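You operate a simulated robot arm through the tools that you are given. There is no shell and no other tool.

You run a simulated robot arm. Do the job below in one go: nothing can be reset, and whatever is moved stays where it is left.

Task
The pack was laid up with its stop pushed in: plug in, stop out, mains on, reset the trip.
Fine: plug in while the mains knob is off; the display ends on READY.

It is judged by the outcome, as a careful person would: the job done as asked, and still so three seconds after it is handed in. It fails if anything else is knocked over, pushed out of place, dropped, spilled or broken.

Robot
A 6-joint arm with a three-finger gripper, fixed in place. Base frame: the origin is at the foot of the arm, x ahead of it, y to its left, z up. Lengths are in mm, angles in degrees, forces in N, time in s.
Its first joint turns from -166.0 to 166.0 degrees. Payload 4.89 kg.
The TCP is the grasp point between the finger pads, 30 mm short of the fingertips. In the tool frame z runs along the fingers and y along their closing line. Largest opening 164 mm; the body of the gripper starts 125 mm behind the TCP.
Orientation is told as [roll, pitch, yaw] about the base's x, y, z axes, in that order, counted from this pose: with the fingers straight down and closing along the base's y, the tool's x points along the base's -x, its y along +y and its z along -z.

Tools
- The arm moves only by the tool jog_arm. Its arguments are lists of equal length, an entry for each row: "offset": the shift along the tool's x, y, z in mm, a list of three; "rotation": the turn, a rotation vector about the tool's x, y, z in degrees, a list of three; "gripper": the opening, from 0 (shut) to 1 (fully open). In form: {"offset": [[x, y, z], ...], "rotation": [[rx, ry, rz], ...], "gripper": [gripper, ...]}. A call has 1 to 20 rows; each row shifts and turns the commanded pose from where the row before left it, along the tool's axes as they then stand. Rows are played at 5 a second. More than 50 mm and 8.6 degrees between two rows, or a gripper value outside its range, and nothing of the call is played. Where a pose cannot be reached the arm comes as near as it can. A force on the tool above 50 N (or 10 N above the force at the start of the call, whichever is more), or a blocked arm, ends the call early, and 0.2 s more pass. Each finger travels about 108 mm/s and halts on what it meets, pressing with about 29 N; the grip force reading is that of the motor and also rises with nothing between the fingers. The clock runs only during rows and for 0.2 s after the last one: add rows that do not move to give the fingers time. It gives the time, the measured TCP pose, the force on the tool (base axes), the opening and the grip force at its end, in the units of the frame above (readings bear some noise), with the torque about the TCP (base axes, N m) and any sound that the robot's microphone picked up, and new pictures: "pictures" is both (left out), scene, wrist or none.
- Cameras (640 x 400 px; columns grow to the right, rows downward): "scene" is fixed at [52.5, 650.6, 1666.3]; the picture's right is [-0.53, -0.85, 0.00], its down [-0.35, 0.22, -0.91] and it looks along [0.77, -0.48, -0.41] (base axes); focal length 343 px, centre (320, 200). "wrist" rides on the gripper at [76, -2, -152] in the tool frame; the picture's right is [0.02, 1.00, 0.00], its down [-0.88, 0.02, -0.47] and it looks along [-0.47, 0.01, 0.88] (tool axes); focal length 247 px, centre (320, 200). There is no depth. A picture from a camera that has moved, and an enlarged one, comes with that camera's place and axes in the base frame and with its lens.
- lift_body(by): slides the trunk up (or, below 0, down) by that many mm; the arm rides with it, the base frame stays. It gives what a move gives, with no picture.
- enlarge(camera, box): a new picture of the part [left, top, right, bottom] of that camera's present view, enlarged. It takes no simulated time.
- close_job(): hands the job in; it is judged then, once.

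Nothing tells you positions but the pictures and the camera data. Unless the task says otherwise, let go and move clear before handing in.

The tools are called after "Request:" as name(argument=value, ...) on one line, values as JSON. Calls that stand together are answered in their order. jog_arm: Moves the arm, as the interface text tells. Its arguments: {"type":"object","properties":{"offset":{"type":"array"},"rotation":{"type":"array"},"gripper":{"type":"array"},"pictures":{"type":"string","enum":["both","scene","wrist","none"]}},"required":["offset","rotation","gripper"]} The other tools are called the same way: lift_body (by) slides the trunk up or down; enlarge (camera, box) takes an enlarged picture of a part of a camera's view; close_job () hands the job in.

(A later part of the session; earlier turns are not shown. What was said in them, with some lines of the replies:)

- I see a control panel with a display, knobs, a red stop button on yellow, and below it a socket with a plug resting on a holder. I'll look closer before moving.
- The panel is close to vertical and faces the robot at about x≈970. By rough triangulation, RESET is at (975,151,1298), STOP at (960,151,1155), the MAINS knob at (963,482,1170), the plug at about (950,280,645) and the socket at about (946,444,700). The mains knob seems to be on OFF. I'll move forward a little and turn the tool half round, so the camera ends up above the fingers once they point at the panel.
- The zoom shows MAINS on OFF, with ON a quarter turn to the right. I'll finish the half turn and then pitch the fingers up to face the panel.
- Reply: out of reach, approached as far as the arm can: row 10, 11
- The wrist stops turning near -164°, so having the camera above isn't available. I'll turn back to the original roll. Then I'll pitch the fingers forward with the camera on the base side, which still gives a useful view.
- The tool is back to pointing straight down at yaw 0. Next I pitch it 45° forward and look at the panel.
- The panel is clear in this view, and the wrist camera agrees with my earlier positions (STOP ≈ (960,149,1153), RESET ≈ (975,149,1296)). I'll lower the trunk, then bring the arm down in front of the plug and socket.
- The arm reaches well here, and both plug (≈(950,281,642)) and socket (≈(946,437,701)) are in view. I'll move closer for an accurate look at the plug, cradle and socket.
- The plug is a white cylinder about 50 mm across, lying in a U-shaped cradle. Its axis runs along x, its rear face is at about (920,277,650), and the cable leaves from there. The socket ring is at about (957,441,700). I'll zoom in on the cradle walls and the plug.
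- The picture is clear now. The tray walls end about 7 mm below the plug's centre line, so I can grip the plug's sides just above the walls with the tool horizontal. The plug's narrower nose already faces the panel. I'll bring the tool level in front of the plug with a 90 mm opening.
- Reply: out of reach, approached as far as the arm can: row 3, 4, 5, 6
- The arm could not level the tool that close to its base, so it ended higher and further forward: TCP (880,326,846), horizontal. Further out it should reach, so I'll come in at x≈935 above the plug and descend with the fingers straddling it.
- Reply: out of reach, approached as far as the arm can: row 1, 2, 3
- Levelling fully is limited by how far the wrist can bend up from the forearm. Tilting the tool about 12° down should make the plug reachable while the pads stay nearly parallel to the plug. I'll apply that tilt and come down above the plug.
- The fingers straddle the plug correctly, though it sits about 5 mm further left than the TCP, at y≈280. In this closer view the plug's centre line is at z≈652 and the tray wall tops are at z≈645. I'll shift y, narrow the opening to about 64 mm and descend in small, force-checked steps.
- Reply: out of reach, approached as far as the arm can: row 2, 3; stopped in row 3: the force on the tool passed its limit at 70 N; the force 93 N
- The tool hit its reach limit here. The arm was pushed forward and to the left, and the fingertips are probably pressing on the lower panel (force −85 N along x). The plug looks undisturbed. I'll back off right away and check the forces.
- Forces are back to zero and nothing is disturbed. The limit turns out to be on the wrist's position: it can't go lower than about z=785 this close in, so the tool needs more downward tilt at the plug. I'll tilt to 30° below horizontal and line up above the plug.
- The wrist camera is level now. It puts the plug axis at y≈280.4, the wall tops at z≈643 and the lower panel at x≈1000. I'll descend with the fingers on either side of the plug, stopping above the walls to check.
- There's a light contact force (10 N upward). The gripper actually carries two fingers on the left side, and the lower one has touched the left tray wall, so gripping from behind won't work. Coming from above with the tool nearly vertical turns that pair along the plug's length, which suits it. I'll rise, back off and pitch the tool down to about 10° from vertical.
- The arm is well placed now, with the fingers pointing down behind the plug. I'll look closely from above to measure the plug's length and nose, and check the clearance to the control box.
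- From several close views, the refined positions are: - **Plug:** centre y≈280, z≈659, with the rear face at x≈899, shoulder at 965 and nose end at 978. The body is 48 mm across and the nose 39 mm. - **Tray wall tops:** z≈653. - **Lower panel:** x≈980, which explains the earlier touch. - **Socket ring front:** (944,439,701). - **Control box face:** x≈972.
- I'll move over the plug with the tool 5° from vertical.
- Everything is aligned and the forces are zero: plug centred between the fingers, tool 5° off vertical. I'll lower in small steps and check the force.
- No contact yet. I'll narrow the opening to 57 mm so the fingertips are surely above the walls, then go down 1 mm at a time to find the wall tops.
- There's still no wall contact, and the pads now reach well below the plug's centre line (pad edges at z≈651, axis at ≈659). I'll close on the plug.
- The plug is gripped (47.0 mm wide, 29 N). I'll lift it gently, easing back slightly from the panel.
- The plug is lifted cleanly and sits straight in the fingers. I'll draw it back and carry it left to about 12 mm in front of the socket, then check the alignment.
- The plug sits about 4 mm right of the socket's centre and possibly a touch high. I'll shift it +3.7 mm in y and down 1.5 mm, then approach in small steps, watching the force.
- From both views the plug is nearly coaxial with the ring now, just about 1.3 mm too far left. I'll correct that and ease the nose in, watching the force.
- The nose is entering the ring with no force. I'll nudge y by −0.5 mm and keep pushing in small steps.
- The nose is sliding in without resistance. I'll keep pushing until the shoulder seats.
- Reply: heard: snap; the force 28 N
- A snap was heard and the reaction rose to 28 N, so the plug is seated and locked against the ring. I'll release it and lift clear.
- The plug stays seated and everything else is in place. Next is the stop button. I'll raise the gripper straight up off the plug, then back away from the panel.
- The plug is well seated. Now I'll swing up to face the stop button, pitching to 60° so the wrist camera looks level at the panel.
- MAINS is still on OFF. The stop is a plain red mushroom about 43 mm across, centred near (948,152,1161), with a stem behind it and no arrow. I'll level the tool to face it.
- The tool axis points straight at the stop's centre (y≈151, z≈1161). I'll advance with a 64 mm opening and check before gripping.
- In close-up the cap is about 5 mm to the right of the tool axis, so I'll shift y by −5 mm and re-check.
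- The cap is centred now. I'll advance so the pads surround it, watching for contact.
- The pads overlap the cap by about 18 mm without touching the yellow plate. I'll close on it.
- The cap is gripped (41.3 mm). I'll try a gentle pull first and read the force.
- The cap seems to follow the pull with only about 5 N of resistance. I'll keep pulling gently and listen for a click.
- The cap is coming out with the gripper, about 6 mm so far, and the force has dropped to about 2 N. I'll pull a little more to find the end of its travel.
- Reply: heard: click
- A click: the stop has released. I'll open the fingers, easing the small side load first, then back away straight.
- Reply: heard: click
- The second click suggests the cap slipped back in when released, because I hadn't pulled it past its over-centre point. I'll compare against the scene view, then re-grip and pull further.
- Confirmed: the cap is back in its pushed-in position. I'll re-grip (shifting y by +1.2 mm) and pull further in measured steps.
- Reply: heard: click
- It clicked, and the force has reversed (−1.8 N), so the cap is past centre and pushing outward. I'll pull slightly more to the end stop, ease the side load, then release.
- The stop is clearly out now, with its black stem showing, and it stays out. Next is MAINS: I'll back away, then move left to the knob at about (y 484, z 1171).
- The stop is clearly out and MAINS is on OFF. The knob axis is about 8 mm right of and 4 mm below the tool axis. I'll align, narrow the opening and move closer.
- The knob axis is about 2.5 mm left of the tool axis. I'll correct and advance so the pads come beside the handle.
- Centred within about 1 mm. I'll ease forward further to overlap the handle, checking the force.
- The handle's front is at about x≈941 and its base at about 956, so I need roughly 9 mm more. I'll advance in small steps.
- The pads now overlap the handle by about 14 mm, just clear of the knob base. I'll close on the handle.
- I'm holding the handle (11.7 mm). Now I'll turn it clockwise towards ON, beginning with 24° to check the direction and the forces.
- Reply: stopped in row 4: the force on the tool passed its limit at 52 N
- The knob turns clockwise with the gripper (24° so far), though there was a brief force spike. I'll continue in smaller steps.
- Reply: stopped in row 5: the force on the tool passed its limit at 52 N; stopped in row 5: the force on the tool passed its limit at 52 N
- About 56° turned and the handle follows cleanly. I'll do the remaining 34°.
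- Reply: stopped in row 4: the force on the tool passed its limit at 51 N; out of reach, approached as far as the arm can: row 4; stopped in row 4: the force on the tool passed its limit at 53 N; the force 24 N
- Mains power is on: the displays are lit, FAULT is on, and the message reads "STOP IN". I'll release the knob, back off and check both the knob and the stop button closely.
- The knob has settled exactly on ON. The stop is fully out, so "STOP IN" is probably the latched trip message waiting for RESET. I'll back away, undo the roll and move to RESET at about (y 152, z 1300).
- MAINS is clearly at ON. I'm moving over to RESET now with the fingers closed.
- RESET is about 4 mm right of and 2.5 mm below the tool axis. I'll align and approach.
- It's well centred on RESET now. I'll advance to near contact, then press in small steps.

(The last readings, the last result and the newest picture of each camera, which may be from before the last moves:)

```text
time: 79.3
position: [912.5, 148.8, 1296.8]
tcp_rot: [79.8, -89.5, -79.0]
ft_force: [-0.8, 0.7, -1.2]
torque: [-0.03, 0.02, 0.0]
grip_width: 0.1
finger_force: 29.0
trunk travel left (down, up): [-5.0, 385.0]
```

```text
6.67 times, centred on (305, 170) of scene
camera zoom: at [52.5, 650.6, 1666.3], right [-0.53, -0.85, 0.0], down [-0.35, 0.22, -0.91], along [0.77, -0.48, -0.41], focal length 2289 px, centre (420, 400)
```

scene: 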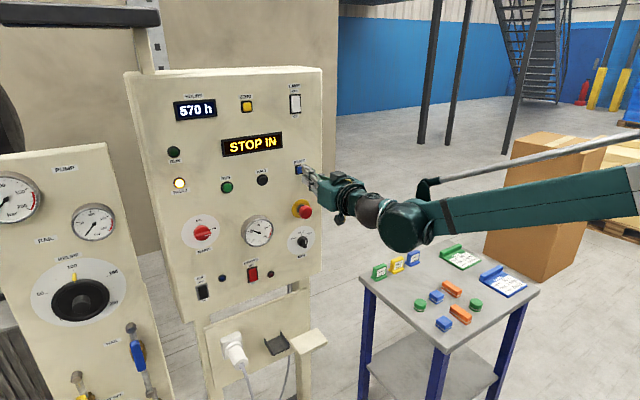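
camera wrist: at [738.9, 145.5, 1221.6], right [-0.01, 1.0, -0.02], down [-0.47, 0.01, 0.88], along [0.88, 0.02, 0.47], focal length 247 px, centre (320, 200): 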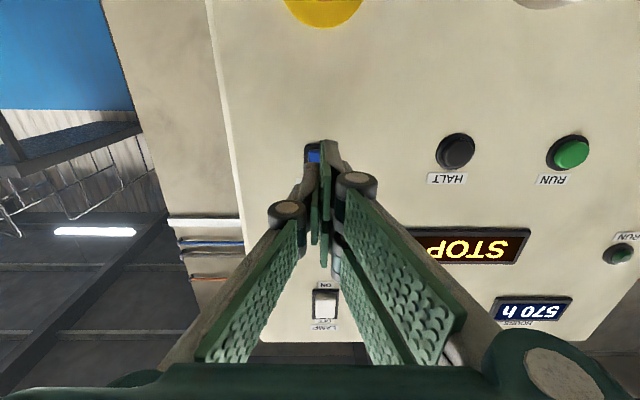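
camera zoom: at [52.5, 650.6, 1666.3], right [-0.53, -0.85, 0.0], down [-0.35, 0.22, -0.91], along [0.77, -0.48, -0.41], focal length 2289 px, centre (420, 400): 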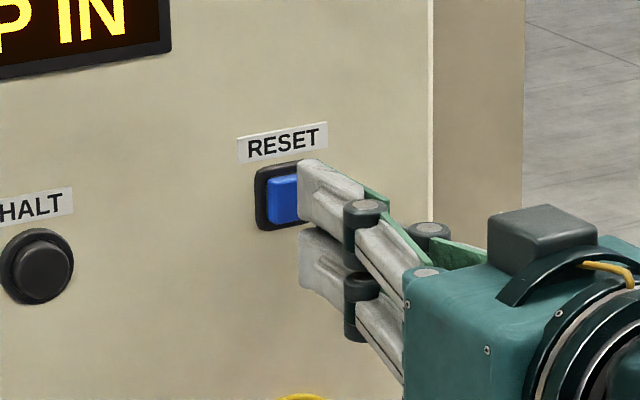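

Request:
jog_arm(offset=[[0, 0, 4], [0, 0, 3], [0, 0, 0]], rotation=[[0, 0, 0], [0, 0, 0], [0, 0, 0]], gripper=[0, 0, 0], pictures="none")

Request:
jog_arm(offset=[[0, 0, 2], [0, 0, 2], [0, 0, 0]], rotation=[[0, 0, 0], [0, 0, 0], [0, 0, 0]], gripper=[0, 0, 0], pictures="scene")

Request:
enlarge(camera="scene", box=[210, 110, 340, 200])

```text
time: 80.1
position: [919.6, 148.2, 1296.8]
tcp_rot: [79.2, -89.6, -78.3]
ft_force: [-0.6, -0.5, 0.5]
torque: [-0.01, 0.01, -0.01]
grip_width: 0.1
finger_force: 28.7
trunk travel left (down, up): [-5.0, 385.0]
```

```text
time: 80.9
position: [922.7, 149.7, 1296.6]
tcp_rot: [79.2, -89.6, -78.4]
ft_force: [0.2, 0.2, 0.1]
torque: [0.0, -0.01, 0.0]
grip_width: 0.0
finger_force: 29.4
trunk travel left (down, up): [-5.0, 385.0]
```

scene: 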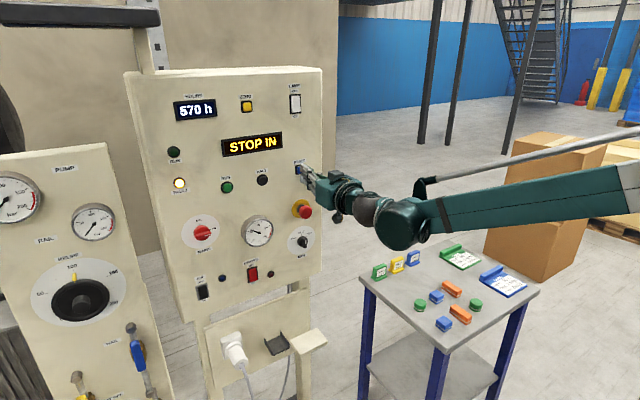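

```text
4.44 times, centred on (275, 155) of scene
camera zoom: at [52.5, 650.6, 1666.3], right [-0.53, -0.85, 0.0], down [-0.35, 0.22, -0.91], along [0.77, -0.48, -0.41], focal length 1526 px, centre (520, 400)
```

zoom: 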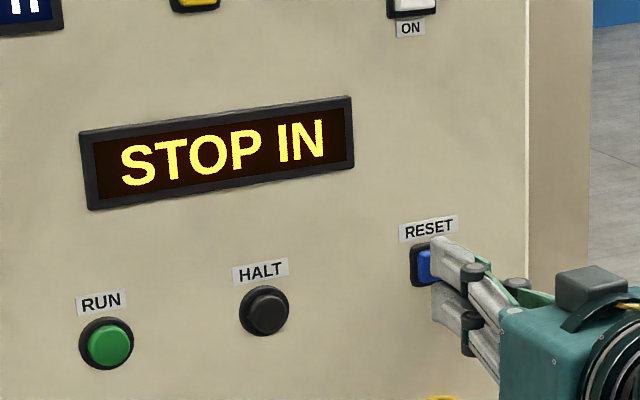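

Not touching yet. I'll continue in 2 mm steps.

Request:
jog_arm(offset=[[0, 0, 2], [0, 0, 0]], rotation=[[0, 0, 0], [0, 0, 0]], gripper=[0, 0], pictures="none")

Request:
jog_arm(offset=[[0, 0, 2], [0, 0, 0]], rotation=[[0, 0, 0], [0, 0, 0]], gripper=[0, 0], pictures="none")

Request:
jog_arm(offset=[[0, 0, 2], [0, 0, 0]], rotation=[[0, 0, 0], [0, 0, 0]], gripper=[0, 0], pictures="scene")

Request:
enlarge(camera="scene", box=[210, 110, 340, 200])

```text
time: 81.5
position: [924.7, 149.4, 1296.9]
tcp_rot: [79.1, -89.6, -78.4]
ft_force: [0.2, -0.6, 0.5]
torque: [-0.02, 0.04, -0.04]
grip_width: 0.1
finger_force: 28.9
trunk travel left (down, up): [-5.0, 385.0]
```

```text
time: 82.1
position: [925.3, 149.9, 1296.1]
tcp_rot: [79.1, -89.6, -78.3]
ft_force: [-0.3, -1.1, 0.2]
torque: [-0.02, -0.01, 0.02]
grip_width: 0.0
finger_force: 28.9
trunk travel left (down, up): [-5.0, 385.0]
```

```text
time: 82.7
position: [928.6, 149.7, 1295.8]
tcp_rot: [79.2, -89.7, -78.4]
ft_force: [-0.1, 0.7, 0.7]
torque: [-0.02, 0.01, 0.02]
grip_width: 0.2
finger_force: 28.7
trunk travel left (down, up): [-5.0, 385.0]
```

scene: 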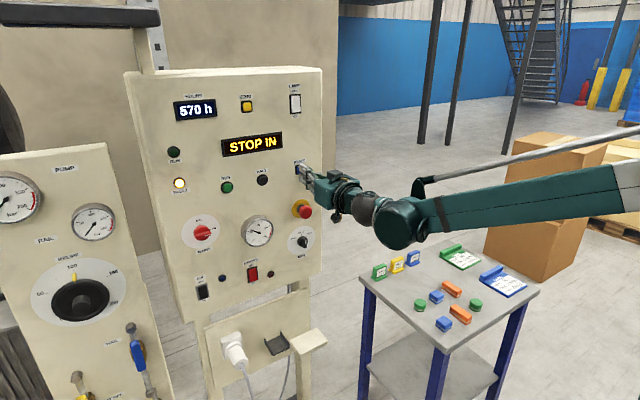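

```text
4.44 times, centred on (275, 155) of scene
camera zoom: at [52.5, 650.6, 1666.3], right [-0.53, -0.85, 0.0], down [-0.35, 0.22, -0.91], along [0.77, -0.48, -0.41], focal length 1526 px, centre (520, 400)
```

zoom: 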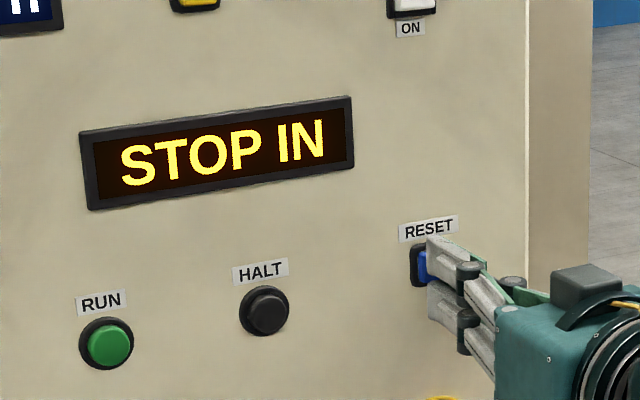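

Request:
jog_arm(offset=[[0, 0, 1.5], [0, 0, 0]], rotation=[[0, 0, 0], [0, 0, 0]], gripper=[0, 0], pictures="none")

Request:
jog_arm(offset=[[0, 0, 1.5], [0, 0, 0]], rotation=[[0, 0, 0], [0, 0, 0]], gripper=[0, 0], pictures="none")

Request:
jog_arm(offset=[[0, 0, 1.5], [0, 0, 0]], rotation=[[0, 0, 0], [0, 0, 0]], gripper=[0, 0], pictures="scene")

Request:
enlarge(camera="scene", box=[210, 110, 340, 200])

```text
time: 83.3
position: [930.6, 148.8, 1295.6]
tcp_rot: [79.2, -89.6, -78.4]
ft_force: [0.0, 0.1, -0.1]
torque: [0.02, 0.01, -0.02]
grip_width: 0.1
finger_force: 28.8
trunk travel left (down, up): [-5.0, 385.0]
```

```text
time: 83.9
position: [931.5, 150.1, 1296.0]
tcp_rot: [79.2, -89.6, -78.5]
ft_force: [1.1, 0.0, 0.3]
torque: [-0.01, 0.02, 0.02]
grip_width: 0.2
finger_force: 28.5
trunk travel left (down, up): [-5.0, 385.0]
```

```text
time: 84.5
position: [933.8, 150.5, 1294.5]
tcp_rot: [79.3, -89.6, -78.4]
ft_force: [-0.6, 0.2, -0.1]
torque: [0.0, -0.01, 0.0]
grip_width: 6.1
finger_force: 44.5
trunk travel left (down, up): [-5.0, 385.0]
```

scene: 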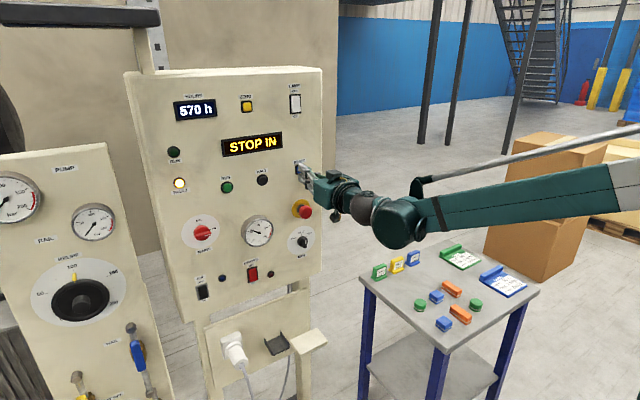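

```text
4.44 times, centred on (275, 155) of scene
camera zoom: at [52.5, 650.6, 1666.3], right [-0.53, -0.85, 0.0], down [-0.35, 0.22, -0.91], along [0.77, -0.48, -0.41], focal length 1526 px, centre (520, 400)
```

zoom: 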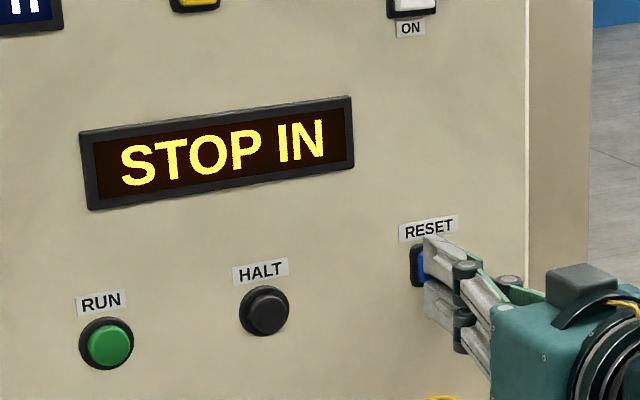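

Request:
jog_arm(offset=[[0, 0, 0]], rotation=[[0, 0, 0]], gripper=[0], pictures="wrist")

Request:
enlarge(camera="wrist", box=[260, 90, 380, 190])

Request:
enlarge(camera="scene", box=[290, 150, 330, 185])

```text
time: 84.9
position: [932.7, 148.3, 1295.4]
tcp_rot: [79.3, -89.5, -78.3]
ft_force: [-1.1, -0.3, 0.4]
torque: [0.0, -0.01, 0.01]
grip_width: 5.7
finger_force: 44.9
trunk travel left (down, up): [-5.0, 385.0]
camera wrist: at [781.8, 146.8, 1220.3], right [-0.01, 1.0, -0.02], down [-0.47, 0.01, 0.88], along [0.88, 0.02, 0.47], focal length 247 px, centre (320, 200)
```

wrist: 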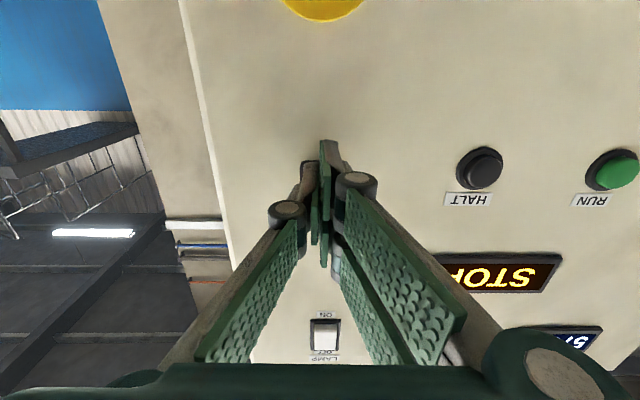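

```text
4.00 times, centred on (320, 140) of wrist
camera zoom: at [781.8, 146.8, 1220.3], right [-0.01, 1.0, -0.02], down [-0.47, 0.01, 0.88], along [0.88, 0.02, 0.47], focal length 988 px, centre (320, 440)
```

zoom: 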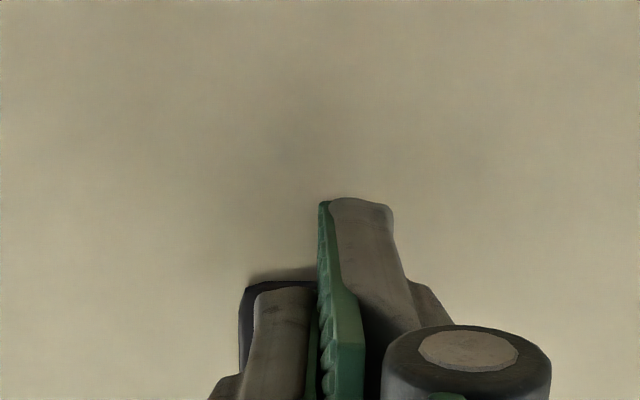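

```text
11.43 times, centred on (310, 168) of scene
camera zoom: at [52.5, 650.6, 1666.3], right [-0.53, -0.85, 0.0], down [-0.35, 0.22, -0.91], along [0.77, -0.48, -0.41], focal length 3925 px, centre (434, 571)
```

zoom: 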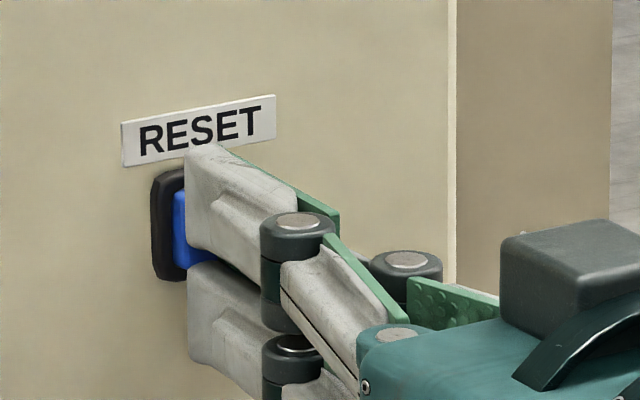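

The tips are on the button now, with a light force. I'll continue pressing in 1.5 mm steps.

Request:
jog_arm(offset=[[0, 0, 1.5], [0, 0, 0]], rotation=[[0, 0, 0], [0, 0, 0]], gripper=[0, 0], pictures="none")

Request:
jog_arm(offset=[[0, 0, 1.5], [0, 0, 0]], rotation=[[0, 0, 0], [0, 0, 0]], gripper=[0, 0], pictures="scene")

Request:
enlarge(camera="scene", box=[210, 110, 340, 200])

```text
time: 85.5
position: [935.7, 149.9, 1295.2]
tcp_rot: [79.5, -89.6, -78.6]
ft_force: [-1.6, 0.5, -0.5]
torque: [0.0, 0.02, -0.02]
grip_width: 6.0
finger_force: 44.7
trunk travel left (down, up): [-5.0, 385.0]
heard: click
```

```text
time: 86.1
position: [935.3, 149.4, 1295.3]
tcp_rot: [80.2, -89.5, -79.4]
ft_force: [-3.1, -0.5, 0.4]
torque: [-0.02, 0.02, -0.05]
grip_width: 6.0
finger_force: 45.6
trunk travel left (down, up): [-5.0, 385.0]
```

scene: 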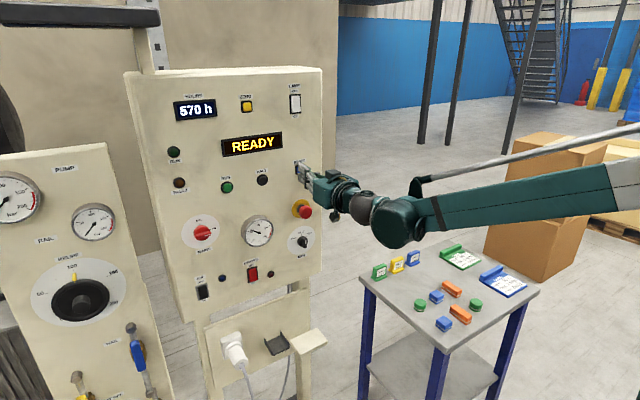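

```text
4.44 times, centred on (275, 155) of scene
camera zoom: at [52.5, 650.6, 1666.3], right [-0.53, -0.85, 0.0], down [-0.35, 0.22, -0.91], along [0.77, -0.48, -0.41], focal length 1526 px, centre (520, 400)
```

zoom: 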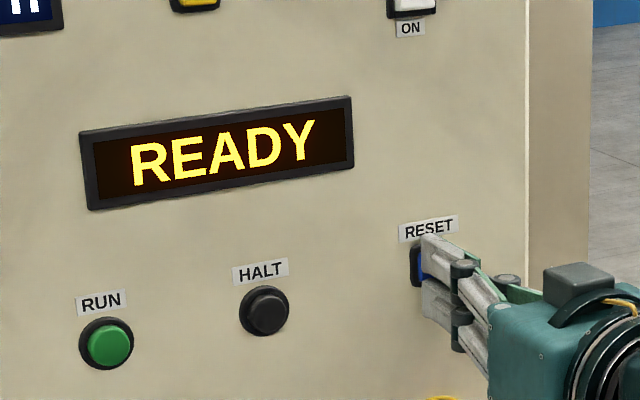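

The display reads READY and FAULT is out. I'll back straight off the button, gently at first.

Request:
jog_arm(offset=[[0, 0, -2], [0, 0, -2], [0, 0, 0]], rotation=[[0, 0, 0], [0, 0, 0], [0, 0, 0]], gripper=[0.05, 0.05, 0.05], pictures="none")

Request:
jog_arm(offset=[[0, 0, -5], [0, 0, -20], [0, 0, -35], [0, 0, -40], [0, 0, 0]], rotation=[[0, 0, 0], [0, 0, 0], [0, 0, 0], [0, 0, 0], [0, 0, 0]], gripper=[0.05, 0.05, 0.05, 0.05, 0.05], pictures="both")

Request:
enlarge(camera="scene", box=[120, 60, 340, 260])

Request:
enlarge(camera="scene", box=[170, 180, 340, 390])

```text
time: 86.9
position: [931.6, 149.2, 1295.4]
tcp_rot: [79.2, -89.6, -78.4]
ft_force: [-0.9, -0.5, 0.4]
torque: [0.01, 0.01, -0.03]
grip_width: 8.2
finger_force: 0.9
trunk travel left (down, up): [-5.0, 385.0]
```

```text
time: 88.1
position: [832.0, 150.5, 1297.5]
tcp_rot: [76.2, -89.6, -75.4]
ft_force: [2.1, 0.1, -0.8]
torque: [0.01, -0.02, 0.01]
grip_width: 8.3
finger_force: 0.0
trunk travel left (down, up): [-5.0, 385.0]
camera wrist: at [679.7, 146.8, 1221.7], right [-0.01, 1.0, -0.02], down [-0.47, 0.01, 0.88], along [0.88, 0.02, 0.47], focal length 247 px, centre (320, 200)
```

scene: 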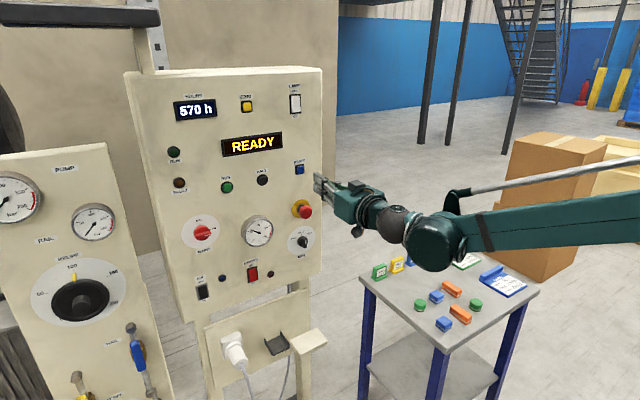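
wrist: 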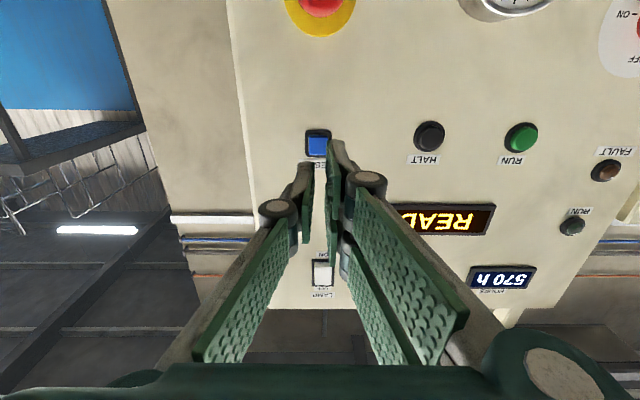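

```text
2.00 times, centred on (230, 160) of scene
camera zoom: at [52.5, 650.6, 1666.3], right [-0.53, -0.85, 0.0], down [-0.35, 0.22, -0.91], along [0.77, -0.48, -0.41], focal length 687 px, centre (500, 280)
```

zoom: 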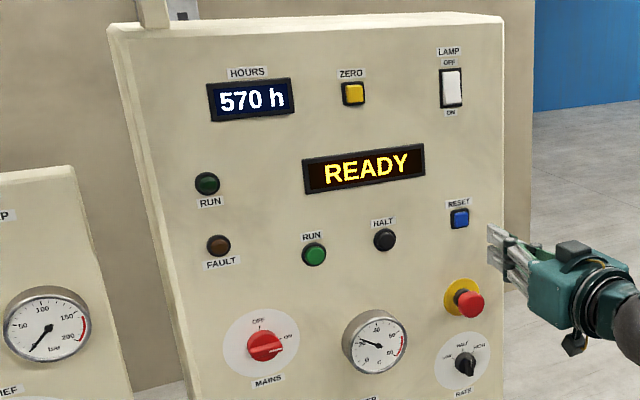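

```text
1.90 times, centred on (255, 285) of scene
camera zoom: at [52.5, 650.6, 1666.3], right [-0.53, -0.85, 0.0], down [-0.35, 0.22, -0.91], along [0.77, -0.48, -0.41], focal length 654 px, centre (444, 38)
```

zoom: 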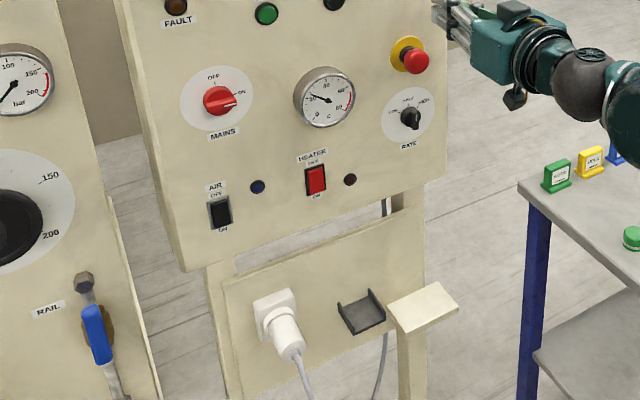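

Everything holds: plug seated, stop out, MAINS on ON, display READY. I'll back off a little further and wait a few seconds to see that it stays that way.

Request:
jog_arm(offset=[[0, 0, -20], [0, 0, 0], [0, 0, 0], [0, 0, 0], [0, 0, 0], [0, 0, 0], [0, 0, 0], [0, 0, 0], [0, 0, 0], [0, 0, 0], [0, 0, 0], [0, 0, 0], [0, 0, 0], [0, 0, 0], [0, 0, 0], [0, 0, 0]], rotation=[[0, 0, 0], [0, 0, 0], [0, 0, 0], [0, 0, 0], [0, 0, 0], [0, 0, 0], [0, 0, 0], [0, 0, 0], [0, 0, 0], [0, 0, 0], [0, 0, 0], [0, 0, 0], [0, 0, 0], [0, 0, 0], [0, 0, 0], [0, 0, 0]], gripper=[0.2, 0.3, 0.3, 0.3, 0.3, 0.3, 0.3, 0.3, 0.3, 0.3, 0.3, 0.3, 0.3, 0.3, 0.3, 0.3], pictures="scene")

Request:
enlarge(camera="scene", box=[120, 60, 340, 260])

```text
time: 91.5
position: [812.0, 149.7, 1296.7]
tcp_rot: [79.1, -89.6, -78.3]
ft_force: [0.0, -0.2, -1.3]
torque: [0.02, 0.0, 0.01]
grip_width: 49.0
finger_force: 0.1
trunk travel left (down, up): [-5.0, 385.0]
```

scene: 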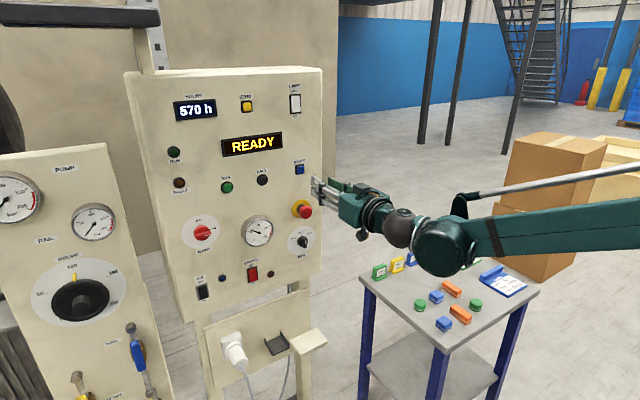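

```text
2.00 times, centred on (230, 160) of scene
camera zoom: at [52.5, 650.6, 1666.3], right [-0.53, -0.85, 0.0], down [-0.35, 0.22, -0.91], along [0.77, -0.48, -0.41], focal length 687 px, centre (500, 280)
```

zoom: 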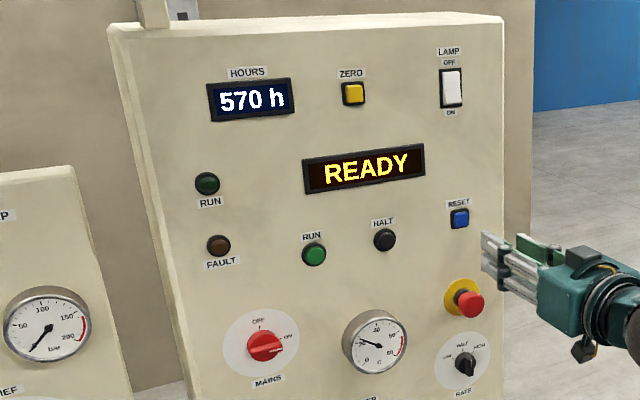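

After more than three seconds the display still reads READY, FAULT is off, the plug is in, the stop is out, and the arm is clear of everything. I'm handing the job in.

Request:
close_job()

```text
The job is handed in.
```

The pack is back up and the job is handed in. The plug is in its socket, the stop is out, MAINS is on, and the display reads READY with the FAULT lamp off. I watched it for about three seconds before handing in, and it held.

- **Order:** The plug went in while MAINS was still at OFF and snapped home. Then came stop out, MAINS to ON, and RESET.
- **Stop button:** The first pull let it spring back in, so I gripped it again and pulled further until it stayed out.
- **Trip message:** When power came on the display showed "STOP IN" even though the stop was out. Pressing RESET cleared it.
- **Bumps:** Early on, while I was working out the reach, the fingertips pressed the lower panel at about 85 N. One finger also lightly touched the plug's tray. The MAINS turn briefly tripped the 50 N force limit several times. Nothing looked moved or damaged afterwards.
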